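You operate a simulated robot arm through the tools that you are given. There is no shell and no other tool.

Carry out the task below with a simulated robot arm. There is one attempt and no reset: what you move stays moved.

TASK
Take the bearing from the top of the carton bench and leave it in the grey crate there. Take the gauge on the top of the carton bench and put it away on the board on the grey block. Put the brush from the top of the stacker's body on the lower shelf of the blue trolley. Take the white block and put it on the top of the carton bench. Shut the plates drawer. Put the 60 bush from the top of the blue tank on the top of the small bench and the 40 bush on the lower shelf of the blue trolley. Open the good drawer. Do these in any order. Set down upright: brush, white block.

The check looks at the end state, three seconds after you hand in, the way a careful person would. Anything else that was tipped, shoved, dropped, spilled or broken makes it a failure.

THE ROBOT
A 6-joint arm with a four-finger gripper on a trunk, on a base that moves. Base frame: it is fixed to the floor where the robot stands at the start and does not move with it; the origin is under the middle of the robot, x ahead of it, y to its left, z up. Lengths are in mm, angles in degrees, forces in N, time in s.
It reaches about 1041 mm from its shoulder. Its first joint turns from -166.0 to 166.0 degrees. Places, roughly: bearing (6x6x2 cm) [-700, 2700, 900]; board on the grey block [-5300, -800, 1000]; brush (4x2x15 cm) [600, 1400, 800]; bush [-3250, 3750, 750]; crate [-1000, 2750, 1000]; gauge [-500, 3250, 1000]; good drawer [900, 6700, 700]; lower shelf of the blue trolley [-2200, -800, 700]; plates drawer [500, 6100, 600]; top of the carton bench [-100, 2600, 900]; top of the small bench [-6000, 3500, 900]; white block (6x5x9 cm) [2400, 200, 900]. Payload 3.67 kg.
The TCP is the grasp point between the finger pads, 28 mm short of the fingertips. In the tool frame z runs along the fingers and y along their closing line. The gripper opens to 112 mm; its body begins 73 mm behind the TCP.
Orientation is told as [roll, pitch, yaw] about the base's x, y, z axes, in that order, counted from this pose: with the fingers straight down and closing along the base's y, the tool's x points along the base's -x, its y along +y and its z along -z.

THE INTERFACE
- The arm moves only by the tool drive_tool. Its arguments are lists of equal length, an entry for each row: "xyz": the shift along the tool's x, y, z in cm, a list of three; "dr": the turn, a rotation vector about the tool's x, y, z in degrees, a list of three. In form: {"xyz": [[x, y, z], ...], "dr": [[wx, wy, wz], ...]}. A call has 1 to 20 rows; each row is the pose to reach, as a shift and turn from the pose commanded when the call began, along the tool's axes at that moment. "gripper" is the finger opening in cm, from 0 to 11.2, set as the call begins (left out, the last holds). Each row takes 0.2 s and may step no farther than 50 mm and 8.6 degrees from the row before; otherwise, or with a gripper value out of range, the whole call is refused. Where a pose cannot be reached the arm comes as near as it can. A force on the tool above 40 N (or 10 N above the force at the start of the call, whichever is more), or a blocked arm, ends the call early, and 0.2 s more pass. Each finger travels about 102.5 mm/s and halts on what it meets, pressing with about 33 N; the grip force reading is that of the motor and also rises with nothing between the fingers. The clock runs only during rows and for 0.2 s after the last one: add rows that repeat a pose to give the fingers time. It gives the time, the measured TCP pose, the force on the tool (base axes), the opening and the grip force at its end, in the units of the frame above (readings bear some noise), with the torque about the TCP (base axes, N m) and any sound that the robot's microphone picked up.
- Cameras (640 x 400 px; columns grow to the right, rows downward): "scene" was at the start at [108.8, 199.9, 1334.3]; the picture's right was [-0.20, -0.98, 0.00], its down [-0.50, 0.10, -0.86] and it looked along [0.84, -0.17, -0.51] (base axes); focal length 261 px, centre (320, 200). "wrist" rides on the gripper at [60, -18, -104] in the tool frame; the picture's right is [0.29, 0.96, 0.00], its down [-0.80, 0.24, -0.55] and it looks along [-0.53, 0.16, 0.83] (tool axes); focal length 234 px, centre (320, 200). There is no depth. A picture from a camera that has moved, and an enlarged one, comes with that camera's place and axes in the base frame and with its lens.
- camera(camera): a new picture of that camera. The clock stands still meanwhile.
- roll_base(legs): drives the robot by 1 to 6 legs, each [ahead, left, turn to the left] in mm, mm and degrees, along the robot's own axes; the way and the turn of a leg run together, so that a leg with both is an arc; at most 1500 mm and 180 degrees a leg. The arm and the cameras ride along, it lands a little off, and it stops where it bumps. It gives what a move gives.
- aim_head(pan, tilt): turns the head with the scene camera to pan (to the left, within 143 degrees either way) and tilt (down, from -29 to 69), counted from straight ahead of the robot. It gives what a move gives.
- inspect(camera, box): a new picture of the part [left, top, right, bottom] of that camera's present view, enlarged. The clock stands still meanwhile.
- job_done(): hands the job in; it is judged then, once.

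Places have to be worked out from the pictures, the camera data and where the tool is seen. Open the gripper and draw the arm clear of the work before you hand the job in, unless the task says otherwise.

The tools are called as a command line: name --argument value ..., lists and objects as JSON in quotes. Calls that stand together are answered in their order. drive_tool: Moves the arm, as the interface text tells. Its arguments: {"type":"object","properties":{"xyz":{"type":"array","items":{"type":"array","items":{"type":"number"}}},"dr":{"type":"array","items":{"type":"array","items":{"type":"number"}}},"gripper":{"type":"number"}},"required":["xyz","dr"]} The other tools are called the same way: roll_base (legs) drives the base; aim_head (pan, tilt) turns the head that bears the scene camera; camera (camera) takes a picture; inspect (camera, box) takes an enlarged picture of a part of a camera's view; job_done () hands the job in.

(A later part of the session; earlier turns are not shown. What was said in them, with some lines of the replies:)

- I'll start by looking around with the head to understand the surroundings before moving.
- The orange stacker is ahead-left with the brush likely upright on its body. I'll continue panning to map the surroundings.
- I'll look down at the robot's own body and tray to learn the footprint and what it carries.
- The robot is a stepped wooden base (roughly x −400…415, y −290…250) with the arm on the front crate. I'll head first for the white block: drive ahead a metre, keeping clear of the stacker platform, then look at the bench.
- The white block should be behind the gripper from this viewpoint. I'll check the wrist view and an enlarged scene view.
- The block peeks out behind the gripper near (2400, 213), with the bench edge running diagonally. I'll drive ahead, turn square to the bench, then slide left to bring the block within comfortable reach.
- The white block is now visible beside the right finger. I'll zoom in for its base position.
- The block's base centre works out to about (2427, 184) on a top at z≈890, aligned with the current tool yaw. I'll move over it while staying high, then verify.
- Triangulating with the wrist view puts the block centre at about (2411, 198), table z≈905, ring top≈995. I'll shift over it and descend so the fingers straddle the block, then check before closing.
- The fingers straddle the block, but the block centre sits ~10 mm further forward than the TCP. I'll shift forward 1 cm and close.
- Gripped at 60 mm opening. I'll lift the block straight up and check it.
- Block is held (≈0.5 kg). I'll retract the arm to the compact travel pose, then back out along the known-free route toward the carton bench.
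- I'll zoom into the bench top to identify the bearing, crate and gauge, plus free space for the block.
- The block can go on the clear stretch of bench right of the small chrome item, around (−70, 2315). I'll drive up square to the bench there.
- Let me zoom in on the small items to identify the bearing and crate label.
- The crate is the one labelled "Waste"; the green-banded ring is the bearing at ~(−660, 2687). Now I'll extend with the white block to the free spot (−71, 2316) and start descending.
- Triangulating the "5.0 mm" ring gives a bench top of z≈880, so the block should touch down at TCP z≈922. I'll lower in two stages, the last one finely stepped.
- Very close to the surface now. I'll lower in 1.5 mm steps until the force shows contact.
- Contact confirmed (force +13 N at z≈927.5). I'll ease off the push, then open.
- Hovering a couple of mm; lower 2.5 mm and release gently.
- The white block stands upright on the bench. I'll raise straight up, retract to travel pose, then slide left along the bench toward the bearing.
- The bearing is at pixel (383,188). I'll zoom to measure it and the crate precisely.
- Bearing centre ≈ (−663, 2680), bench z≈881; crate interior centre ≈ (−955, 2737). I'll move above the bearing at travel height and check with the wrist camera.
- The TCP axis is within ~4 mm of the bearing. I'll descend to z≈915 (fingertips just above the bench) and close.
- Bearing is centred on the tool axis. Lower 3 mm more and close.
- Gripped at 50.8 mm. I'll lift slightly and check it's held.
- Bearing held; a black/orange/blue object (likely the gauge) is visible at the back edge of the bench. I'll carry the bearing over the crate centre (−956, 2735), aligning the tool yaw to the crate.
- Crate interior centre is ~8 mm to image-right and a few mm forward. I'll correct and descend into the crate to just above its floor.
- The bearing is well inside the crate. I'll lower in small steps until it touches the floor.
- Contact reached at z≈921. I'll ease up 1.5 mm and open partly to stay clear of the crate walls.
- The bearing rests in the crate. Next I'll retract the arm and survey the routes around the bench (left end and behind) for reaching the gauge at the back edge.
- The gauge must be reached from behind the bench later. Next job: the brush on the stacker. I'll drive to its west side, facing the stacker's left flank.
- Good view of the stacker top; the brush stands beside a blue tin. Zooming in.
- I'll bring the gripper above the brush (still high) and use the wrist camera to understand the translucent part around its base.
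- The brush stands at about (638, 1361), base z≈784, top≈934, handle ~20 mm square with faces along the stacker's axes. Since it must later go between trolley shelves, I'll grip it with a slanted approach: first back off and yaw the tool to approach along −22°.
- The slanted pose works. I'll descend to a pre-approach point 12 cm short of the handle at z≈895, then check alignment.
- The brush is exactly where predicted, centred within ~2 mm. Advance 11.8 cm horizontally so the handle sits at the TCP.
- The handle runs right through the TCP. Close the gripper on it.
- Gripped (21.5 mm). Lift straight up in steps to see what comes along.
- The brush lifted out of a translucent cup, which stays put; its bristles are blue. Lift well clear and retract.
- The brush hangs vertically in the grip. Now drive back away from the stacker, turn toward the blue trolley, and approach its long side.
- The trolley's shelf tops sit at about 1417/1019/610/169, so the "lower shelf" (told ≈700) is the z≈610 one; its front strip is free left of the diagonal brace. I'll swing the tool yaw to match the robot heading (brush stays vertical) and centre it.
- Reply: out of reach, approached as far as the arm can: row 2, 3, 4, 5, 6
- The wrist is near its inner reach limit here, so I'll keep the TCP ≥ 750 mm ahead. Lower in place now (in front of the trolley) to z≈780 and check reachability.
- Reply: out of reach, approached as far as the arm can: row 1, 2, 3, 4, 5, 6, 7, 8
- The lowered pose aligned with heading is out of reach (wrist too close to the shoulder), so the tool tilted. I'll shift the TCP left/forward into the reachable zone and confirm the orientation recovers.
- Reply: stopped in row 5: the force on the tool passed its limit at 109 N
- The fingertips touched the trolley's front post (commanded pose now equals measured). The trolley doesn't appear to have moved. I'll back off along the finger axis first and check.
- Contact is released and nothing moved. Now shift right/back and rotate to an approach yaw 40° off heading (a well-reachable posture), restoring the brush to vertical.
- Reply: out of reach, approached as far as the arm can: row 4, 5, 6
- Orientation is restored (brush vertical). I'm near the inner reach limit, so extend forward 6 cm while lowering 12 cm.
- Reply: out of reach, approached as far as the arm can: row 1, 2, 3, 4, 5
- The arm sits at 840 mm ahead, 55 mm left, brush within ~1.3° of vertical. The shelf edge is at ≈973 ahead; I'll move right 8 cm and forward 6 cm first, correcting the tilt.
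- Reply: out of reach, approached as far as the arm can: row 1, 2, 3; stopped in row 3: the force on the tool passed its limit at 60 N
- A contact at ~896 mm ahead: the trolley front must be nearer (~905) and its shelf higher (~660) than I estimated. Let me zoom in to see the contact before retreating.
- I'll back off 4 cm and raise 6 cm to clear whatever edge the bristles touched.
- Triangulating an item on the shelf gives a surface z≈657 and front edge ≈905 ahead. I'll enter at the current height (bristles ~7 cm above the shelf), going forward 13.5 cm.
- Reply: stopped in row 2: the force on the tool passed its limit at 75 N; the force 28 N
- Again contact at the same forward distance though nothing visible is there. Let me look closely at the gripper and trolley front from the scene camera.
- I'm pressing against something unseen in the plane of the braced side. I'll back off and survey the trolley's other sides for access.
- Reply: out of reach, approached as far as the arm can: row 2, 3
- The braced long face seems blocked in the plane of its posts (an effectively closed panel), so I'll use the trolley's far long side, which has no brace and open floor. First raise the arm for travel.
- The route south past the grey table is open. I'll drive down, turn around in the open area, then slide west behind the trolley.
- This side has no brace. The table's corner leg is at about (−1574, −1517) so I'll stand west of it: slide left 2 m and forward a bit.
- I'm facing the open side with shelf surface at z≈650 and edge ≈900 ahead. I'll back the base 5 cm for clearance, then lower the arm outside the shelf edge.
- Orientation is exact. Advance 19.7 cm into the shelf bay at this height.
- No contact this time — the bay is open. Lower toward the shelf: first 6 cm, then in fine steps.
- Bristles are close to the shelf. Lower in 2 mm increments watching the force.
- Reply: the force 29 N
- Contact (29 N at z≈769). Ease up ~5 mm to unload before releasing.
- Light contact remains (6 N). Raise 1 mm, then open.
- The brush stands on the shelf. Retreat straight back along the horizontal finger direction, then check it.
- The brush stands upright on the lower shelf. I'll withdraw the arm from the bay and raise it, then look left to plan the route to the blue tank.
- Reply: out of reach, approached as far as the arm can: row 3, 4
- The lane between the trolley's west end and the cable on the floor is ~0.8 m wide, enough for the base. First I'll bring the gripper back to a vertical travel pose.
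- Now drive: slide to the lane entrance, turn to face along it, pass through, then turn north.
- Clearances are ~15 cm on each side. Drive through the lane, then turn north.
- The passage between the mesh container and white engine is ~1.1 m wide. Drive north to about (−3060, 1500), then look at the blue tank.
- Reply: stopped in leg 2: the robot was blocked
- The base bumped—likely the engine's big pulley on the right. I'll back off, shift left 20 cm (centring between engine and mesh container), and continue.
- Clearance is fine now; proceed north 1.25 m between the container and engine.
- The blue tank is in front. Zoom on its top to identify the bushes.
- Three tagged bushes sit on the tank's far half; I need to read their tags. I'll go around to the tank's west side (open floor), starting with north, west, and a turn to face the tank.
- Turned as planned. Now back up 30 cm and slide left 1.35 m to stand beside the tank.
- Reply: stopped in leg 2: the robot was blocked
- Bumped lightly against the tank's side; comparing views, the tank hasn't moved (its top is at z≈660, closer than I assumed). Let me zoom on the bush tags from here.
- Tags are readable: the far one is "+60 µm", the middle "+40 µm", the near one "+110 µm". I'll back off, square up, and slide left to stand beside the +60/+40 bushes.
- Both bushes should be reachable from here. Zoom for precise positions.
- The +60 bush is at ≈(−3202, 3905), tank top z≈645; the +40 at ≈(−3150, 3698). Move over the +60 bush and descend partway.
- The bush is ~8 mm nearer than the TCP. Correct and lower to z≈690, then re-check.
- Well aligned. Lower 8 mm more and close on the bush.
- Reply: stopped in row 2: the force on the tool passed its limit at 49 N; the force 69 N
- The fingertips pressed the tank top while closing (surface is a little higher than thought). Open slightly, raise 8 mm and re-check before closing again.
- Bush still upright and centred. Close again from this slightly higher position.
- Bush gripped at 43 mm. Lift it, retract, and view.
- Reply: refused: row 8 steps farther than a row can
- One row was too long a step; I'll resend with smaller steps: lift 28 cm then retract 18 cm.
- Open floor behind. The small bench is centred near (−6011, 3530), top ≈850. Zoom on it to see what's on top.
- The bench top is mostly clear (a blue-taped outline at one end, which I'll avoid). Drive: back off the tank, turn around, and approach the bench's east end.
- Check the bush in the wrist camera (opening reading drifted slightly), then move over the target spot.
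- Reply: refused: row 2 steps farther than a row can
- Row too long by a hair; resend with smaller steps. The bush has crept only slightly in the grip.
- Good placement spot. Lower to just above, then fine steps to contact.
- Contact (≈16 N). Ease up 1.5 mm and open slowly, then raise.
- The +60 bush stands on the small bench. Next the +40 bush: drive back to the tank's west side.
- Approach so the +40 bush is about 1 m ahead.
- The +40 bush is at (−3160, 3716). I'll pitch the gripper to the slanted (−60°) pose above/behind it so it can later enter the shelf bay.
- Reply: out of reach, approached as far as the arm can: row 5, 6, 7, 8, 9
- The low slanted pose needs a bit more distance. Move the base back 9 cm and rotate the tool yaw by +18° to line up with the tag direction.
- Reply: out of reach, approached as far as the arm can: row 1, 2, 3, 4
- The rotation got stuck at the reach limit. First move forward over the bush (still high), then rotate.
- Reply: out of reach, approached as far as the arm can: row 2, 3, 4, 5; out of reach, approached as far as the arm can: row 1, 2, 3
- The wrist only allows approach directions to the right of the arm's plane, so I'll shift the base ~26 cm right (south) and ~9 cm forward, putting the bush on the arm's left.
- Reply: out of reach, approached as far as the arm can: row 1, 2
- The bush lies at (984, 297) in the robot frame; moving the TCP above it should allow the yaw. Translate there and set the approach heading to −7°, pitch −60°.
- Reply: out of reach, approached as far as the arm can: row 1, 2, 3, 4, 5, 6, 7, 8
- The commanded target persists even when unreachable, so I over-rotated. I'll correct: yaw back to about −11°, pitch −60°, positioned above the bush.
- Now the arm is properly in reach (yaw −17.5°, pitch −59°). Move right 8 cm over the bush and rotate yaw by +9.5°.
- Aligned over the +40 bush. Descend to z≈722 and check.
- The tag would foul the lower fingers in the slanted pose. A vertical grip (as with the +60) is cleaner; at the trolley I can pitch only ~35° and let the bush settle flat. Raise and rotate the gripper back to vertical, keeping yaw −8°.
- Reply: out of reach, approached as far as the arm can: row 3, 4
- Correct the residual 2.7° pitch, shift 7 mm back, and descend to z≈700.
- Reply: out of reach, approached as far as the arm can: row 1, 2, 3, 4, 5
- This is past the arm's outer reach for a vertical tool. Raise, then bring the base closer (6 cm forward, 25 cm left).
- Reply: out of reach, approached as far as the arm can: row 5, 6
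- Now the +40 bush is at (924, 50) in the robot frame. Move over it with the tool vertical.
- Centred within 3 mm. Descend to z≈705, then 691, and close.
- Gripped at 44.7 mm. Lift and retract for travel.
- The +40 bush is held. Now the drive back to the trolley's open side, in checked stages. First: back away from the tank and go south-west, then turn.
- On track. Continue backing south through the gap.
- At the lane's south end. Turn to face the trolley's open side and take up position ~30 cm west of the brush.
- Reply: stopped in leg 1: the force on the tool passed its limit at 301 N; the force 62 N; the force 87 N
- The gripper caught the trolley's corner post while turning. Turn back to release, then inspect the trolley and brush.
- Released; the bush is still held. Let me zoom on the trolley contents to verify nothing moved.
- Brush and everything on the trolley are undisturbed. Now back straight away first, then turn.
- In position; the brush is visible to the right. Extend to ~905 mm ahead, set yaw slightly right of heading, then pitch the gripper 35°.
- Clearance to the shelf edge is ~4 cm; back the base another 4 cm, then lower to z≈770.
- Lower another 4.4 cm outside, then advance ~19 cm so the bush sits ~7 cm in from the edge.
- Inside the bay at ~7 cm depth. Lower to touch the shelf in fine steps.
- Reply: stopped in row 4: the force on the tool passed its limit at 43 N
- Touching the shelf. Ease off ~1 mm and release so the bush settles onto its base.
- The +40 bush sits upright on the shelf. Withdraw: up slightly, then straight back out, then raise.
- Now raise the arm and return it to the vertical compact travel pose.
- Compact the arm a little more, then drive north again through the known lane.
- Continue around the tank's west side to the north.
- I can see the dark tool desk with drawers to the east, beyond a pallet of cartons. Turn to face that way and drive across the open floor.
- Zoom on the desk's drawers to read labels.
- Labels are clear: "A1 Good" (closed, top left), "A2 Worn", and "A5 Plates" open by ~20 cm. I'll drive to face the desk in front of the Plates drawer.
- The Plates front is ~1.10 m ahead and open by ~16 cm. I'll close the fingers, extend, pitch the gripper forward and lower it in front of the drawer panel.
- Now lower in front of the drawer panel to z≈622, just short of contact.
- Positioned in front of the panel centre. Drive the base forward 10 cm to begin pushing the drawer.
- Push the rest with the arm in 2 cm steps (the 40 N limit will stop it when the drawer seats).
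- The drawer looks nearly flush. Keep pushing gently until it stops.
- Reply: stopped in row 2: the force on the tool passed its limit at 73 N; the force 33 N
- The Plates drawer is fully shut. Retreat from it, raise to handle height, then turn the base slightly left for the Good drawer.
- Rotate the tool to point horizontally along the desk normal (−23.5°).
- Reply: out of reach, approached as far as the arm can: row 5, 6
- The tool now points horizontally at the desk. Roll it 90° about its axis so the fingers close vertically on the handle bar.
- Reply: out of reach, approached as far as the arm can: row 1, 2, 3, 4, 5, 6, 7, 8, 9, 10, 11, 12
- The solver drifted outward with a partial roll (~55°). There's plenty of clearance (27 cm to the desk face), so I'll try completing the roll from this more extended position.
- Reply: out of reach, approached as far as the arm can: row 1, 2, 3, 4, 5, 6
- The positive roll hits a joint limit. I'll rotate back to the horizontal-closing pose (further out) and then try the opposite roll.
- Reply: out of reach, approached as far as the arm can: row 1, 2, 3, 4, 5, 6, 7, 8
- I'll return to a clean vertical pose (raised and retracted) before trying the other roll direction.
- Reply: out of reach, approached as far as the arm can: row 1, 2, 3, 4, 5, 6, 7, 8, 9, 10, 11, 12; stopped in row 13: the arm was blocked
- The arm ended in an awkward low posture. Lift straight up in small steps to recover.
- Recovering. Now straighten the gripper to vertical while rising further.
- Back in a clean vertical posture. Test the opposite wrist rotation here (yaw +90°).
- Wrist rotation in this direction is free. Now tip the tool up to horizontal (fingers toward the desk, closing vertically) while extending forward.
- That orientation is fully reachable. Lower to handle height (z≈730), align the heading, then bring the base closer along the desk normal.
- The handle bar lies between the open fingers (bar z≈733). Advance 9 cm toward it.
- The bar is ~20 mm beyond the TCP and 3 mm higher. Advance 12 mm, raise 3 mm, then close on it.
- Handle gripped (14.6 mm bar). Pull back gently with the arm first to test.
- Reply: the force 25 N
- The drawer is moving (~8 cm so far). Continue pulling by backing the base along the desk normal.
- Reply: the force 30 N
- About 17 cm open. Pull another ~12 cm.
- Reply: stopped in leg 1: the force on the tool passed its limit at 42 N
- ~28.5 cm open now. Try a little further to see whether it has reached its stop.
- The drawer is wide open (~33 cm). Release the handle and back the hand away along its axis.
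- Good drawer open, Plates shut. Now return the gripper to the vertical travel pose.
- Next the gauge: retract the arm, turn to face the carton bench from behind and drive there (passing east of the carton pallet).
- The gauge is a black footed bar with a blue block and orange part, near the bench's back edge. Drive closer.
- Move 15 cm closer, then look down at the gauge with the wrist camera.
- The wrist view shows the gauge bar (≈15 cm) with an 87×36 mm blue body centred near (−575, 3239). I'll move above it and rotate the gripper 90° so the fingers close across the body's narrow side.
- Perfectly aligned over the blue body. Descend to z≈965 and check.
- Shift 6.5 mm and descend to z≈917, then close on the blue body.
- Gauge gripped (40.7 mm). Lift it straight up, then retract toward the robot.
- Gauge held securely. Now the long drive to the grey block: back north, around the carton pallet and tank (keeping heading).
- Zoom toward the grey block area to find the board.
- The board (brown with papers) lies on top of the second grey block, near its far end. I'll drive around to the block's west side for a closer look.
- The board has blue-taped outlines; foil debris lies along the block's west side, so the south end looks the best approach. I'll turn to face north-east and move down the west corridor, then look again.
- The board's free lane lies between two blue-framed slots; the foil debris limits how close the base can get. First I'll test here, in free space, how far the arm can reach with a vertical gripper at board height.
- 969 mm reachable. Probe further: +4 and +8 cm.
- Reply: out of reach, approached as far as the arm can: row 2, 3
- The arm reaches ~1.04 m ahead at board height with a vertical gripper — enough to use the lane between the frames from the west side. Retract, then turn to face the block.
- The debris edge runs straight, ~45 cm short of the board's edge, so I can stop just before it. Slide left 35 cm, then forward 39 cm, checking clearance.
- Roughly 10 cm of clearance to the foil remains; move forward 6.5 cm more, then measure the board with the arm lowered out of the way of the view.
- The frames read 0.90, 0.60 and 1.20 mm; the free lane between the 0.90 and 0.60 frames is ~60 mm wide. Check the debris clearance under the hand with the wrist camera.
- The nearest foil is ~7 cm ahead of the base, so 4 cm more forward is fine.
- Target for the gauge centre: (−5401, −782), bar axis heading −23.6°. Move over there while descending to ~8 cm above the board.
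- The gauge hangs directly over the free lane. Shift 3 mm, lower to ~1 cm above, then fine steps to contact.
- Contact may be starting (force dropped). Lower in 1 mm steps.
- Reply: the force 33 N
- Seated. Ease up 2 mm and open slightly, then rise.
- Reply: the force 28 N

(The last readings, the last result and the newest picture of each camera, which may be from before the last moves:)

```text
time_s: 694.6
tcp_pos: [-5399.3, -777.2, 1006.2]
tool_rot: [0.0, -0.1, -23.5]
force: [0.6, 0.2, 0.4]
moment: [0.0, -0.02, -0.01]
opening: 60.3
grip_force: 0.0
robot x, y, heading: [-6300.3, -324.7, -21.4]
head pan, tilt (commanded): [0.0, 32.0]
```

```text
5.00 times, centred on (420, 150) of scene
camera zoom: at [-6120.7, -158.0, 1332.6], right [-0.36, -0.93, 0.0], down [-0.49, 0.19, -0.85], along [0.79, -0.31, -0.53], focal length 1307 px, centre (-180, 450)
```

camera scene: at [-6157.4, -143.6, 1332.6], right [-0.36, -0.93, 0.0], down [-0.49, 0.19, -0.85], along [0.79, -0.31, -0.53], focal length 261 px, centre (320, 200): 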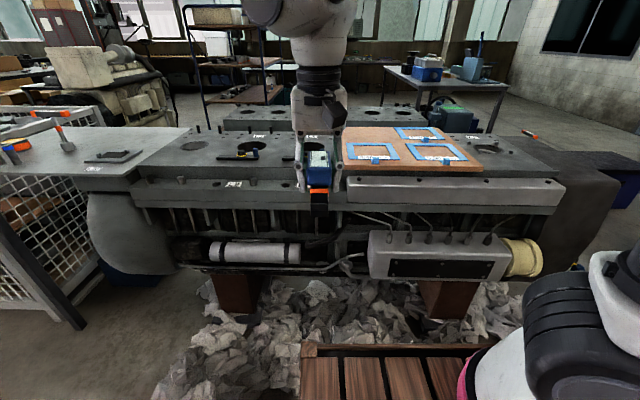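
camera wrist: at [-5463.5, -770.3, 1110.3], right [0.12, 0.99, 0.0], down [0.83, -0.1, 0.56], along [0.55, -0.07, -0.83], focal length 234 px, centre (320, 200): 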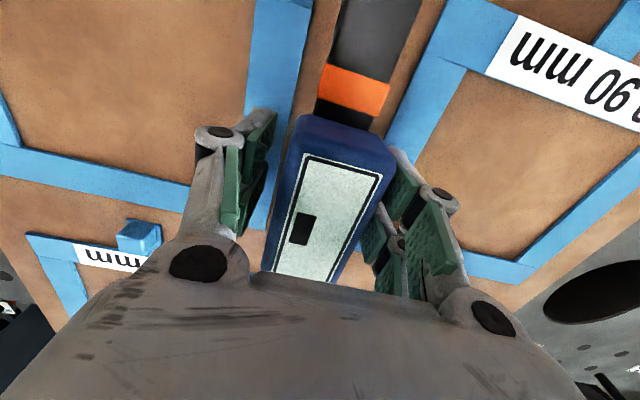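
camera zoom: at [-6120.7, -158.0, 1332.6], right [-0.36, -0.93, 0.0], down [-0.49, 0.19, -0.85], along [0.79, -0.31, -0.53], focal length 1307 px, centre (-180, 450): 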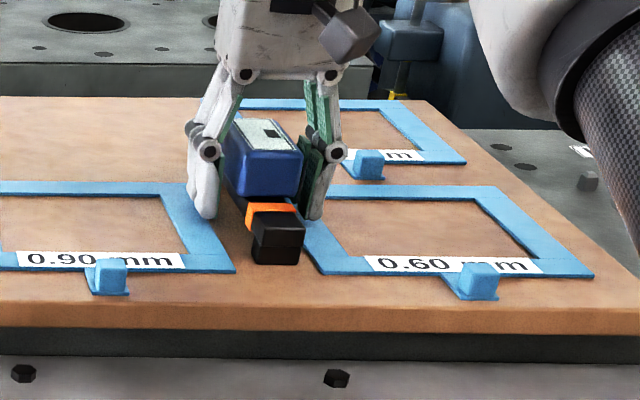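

The gauge stands in the lane, clear of the frames. Rise straight up 5 cm, then retreat.

drive_tool --xyz '[[0, 0, -1], [0, 0, -2.5], [0, 0, -4], [0, 0, -5], [0, 0, -5]]' --dr '[[0, 0, 0], [0, 0, 0], [0, 0, 0], [0, 0, 0], [0, 0, 0]]'

inspect --camera "scene" --box '[370, 110, 470, 190]'

```text
time_s: 695.8
tcp_pos: [-5399.0, -777.5, 1054.2]
tool_rot: [0.0, -0.3, -23.5]
force: [0.2, -0.1, 0.1]
moment: [0.01, 0.01, -0.01]
opening: 60.3
grip_force: 0.1
robot x, y, heading: [-6302.1, -320.0, -21.4]
head pan, tilt (commanded): [0.0, 32.0]
```

```text
5.00 times, centred on (420, 150) of scene
camera zoom: at [-6120.6, -157.9, 1332.6], right [-0.36, -0.93, 0.0], down [-0.49, 0.19, -0.85], along [0.79, -0.31, -0.53], focal length 1307 px, centre (-180, 450)
```

zoom: 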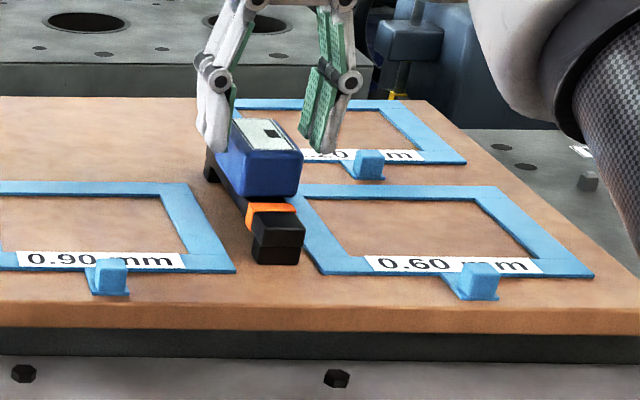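

Gauge is stable and not touching the frames. Retreat the arm up and back.

drive_tool --xyz '[[0.5, 0, -1.5], [3, 0, -2.5], [6.5, 0, -4], [10.5, 0, -5.5], [14.5, 0, -6.5], [18.5, 0, -7], [22.5, 0, -7], [26.5, 0, -7], [30.5, 0, -7], [34.5, 0, -7], [38.5, 0, -7], [42, 0, -7], [42, 0, -7]]' --dr '[[0, 0, 0], [0, 0, 0], [0, 0, 0], [0, 0, 0], [0, 0, 0], [0, 0, 0], [0, 0, 0], [0, 0, 0], [0, 0, 0], [0, 0, 0], [0, 0, 0], [0, 0, 0], [0, 0, 0]]'

camera --camera "scene"

```text
time_s: 698.6
tcp_pos: [-5784.7, -611.1, 1122.7]
tool_rot: [-0.1, -0.4, -23.4]
force: [0.4, -0.9, 0.5]
moment: [0.02, 0.02, -0.01]
opening: 59.8
grip_force: 0.0
robot x, y, heading: [-6300.1, -318.9, -21.4]
head pan, tilt (commanded): [0.0, 32.0]
```

```text
taken
camera scene: at [-6120.6, -158.0, 1332.6], right [-0.36, -0.93, 0.0], down [-0.49, 0.19, -0.85], along [0.79, -0.31, -0.53], focal length 261 px, centre (320, 200)
```

scene: 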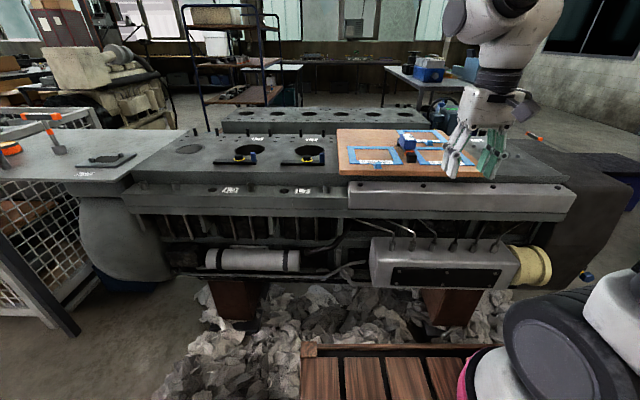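

Back the base away from the block and take final looks at the board and (in the distance) the trolley shelf.

roll_base --legs '[[-350, 0, 0]]'

aim_head --pan 0 --tilt 25

camera --camera "scene"

inspect --camera "scene" --box '[290, 100, 450, 200]'

inspect --camera "scene" --box '[170, 50, 330, 150]'

```text
time_s: 700.9
tcp_pos: [-6112.5, -482.4, 1122.1]
tool_rot: [-0.1, -0.2, -23.6]
force: [0.5, 0.5, -0.1]
moment: [0.0, 0.0, -0.02]
opening: 60.1
grip_force: 0.0
robot x, y, heading: [-6625.5, -193.8, -21.8]
head pan, tilt (commanded): [0.0, 32.0]
```

```text
time_s: 701.6
tcp_pos: [-6111.9, -482.6, 1123.1]
tool_rot: [0.0, -0.3, -23.5]
force: [-0.1, 0.3, -0.2]
moment: [0.0, -0.04, -0.04]
opening: 59.9
grip_force: 0.0
robot x, y, heading: [-6629.9, -189.9, -21.8]
head pan, tilt (commanded): [0.0, 25.0]
```

```text
taken
camera scene: at [-6445.5, -30.8, 1343.7], right [-0.37, -0.93, 0.0], down [-0.39, 0.15, -0.91], along [0.84, -0.33, -0.42], focal length 261 px, centre (320, 200)
```

scene: 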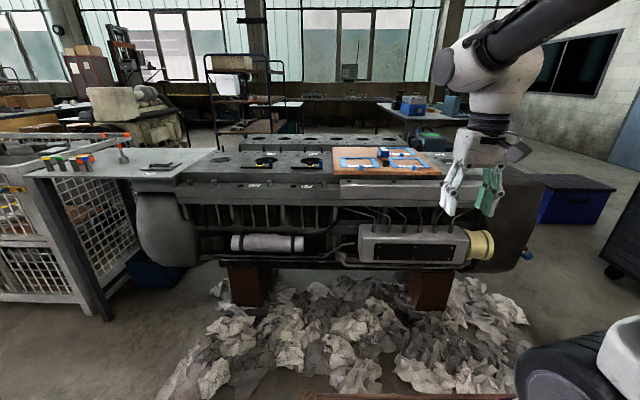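

```text
4.00 times, centred on (370, 150) of scene
camera zoom: at [-6445.5, -30.8, 1343.7], right [-0.37, -0.93, 0.0], down [-0.39, 0.15, -0.91], along [0.84, -0.33, -0.42], focal length 1045 px, centre (120, 400)
```

zoom: 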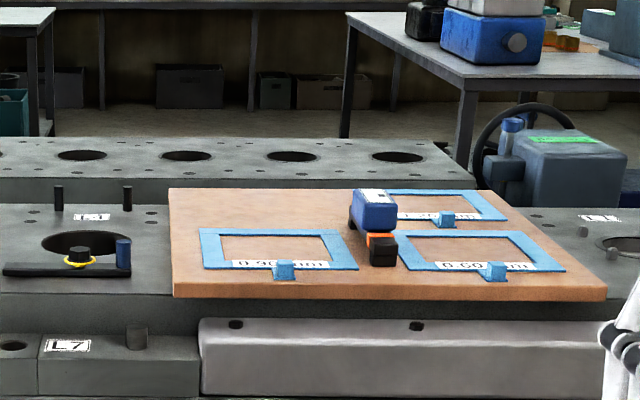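

```text
4.00 times, centred on (250, 100) of scene
camera zoom: at [-6445.5, -30.8, 1343.7], right [-0.37, -0.93, 0.0], down [-0.39, 0.15, -0.91], along [0.84, -0.33, -0.42], focal length 1045 px, centre (600, 600)
```

zoom: 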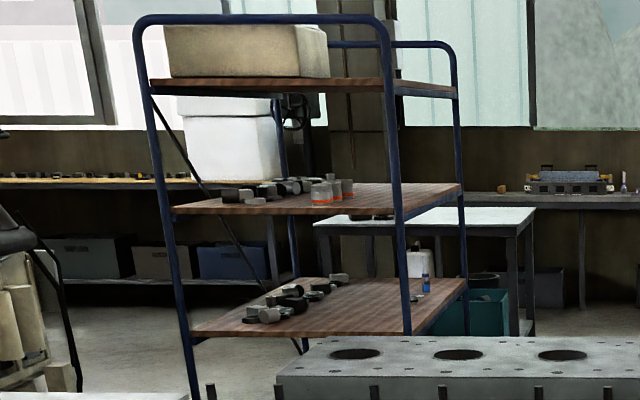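

Brush and +40 bush are visible on the trolley's lower shelf, and the gauge rests on the board. Everything on the list is done, the gripper is open and the arm is clear, so I hand in the job.

job_done

```text
The job is handed in.
```

I finished every item on the list and handed the job in. The result of the check isn't known yet.

| Item | Where it is now |
|---|---|
| Bearing | In the grey "Waste" crate on the carton bench |
| Gauge | On the board on the grey block, standing in the free lane between the 0.90 mm and 0.60 mm frames |
| Brush | Upright on the lower shelf of the blue trolley |
| White block | Upright on top of the carton bench |
| Plates drawer | Pushed fully shut |
| 60 bush | On top of the small bench |
| 40 bush | On the lower shelf of the blue trolley, about 30 cm from the brush |
| Good drawer | Open by about 33 cm |

- **Which shelf:** I took "lower shelf" to mean the one at about 66 cm, since you gave its height as roughly 700 mm. The trolley also has a shelf near the floor that I did not use.
- **Brush cup:** The brush was standing in a clear cup. I lifted it out and left the cup on the stacker.
- **Bumps on the way:** The gripper hit the trolley several times, the hardest at about 300 N on its corner post. The base also bumped the white engine and the blue tank once each. I checked the trolley and tank afterwards and nothing had moved, but I did not check the engine.
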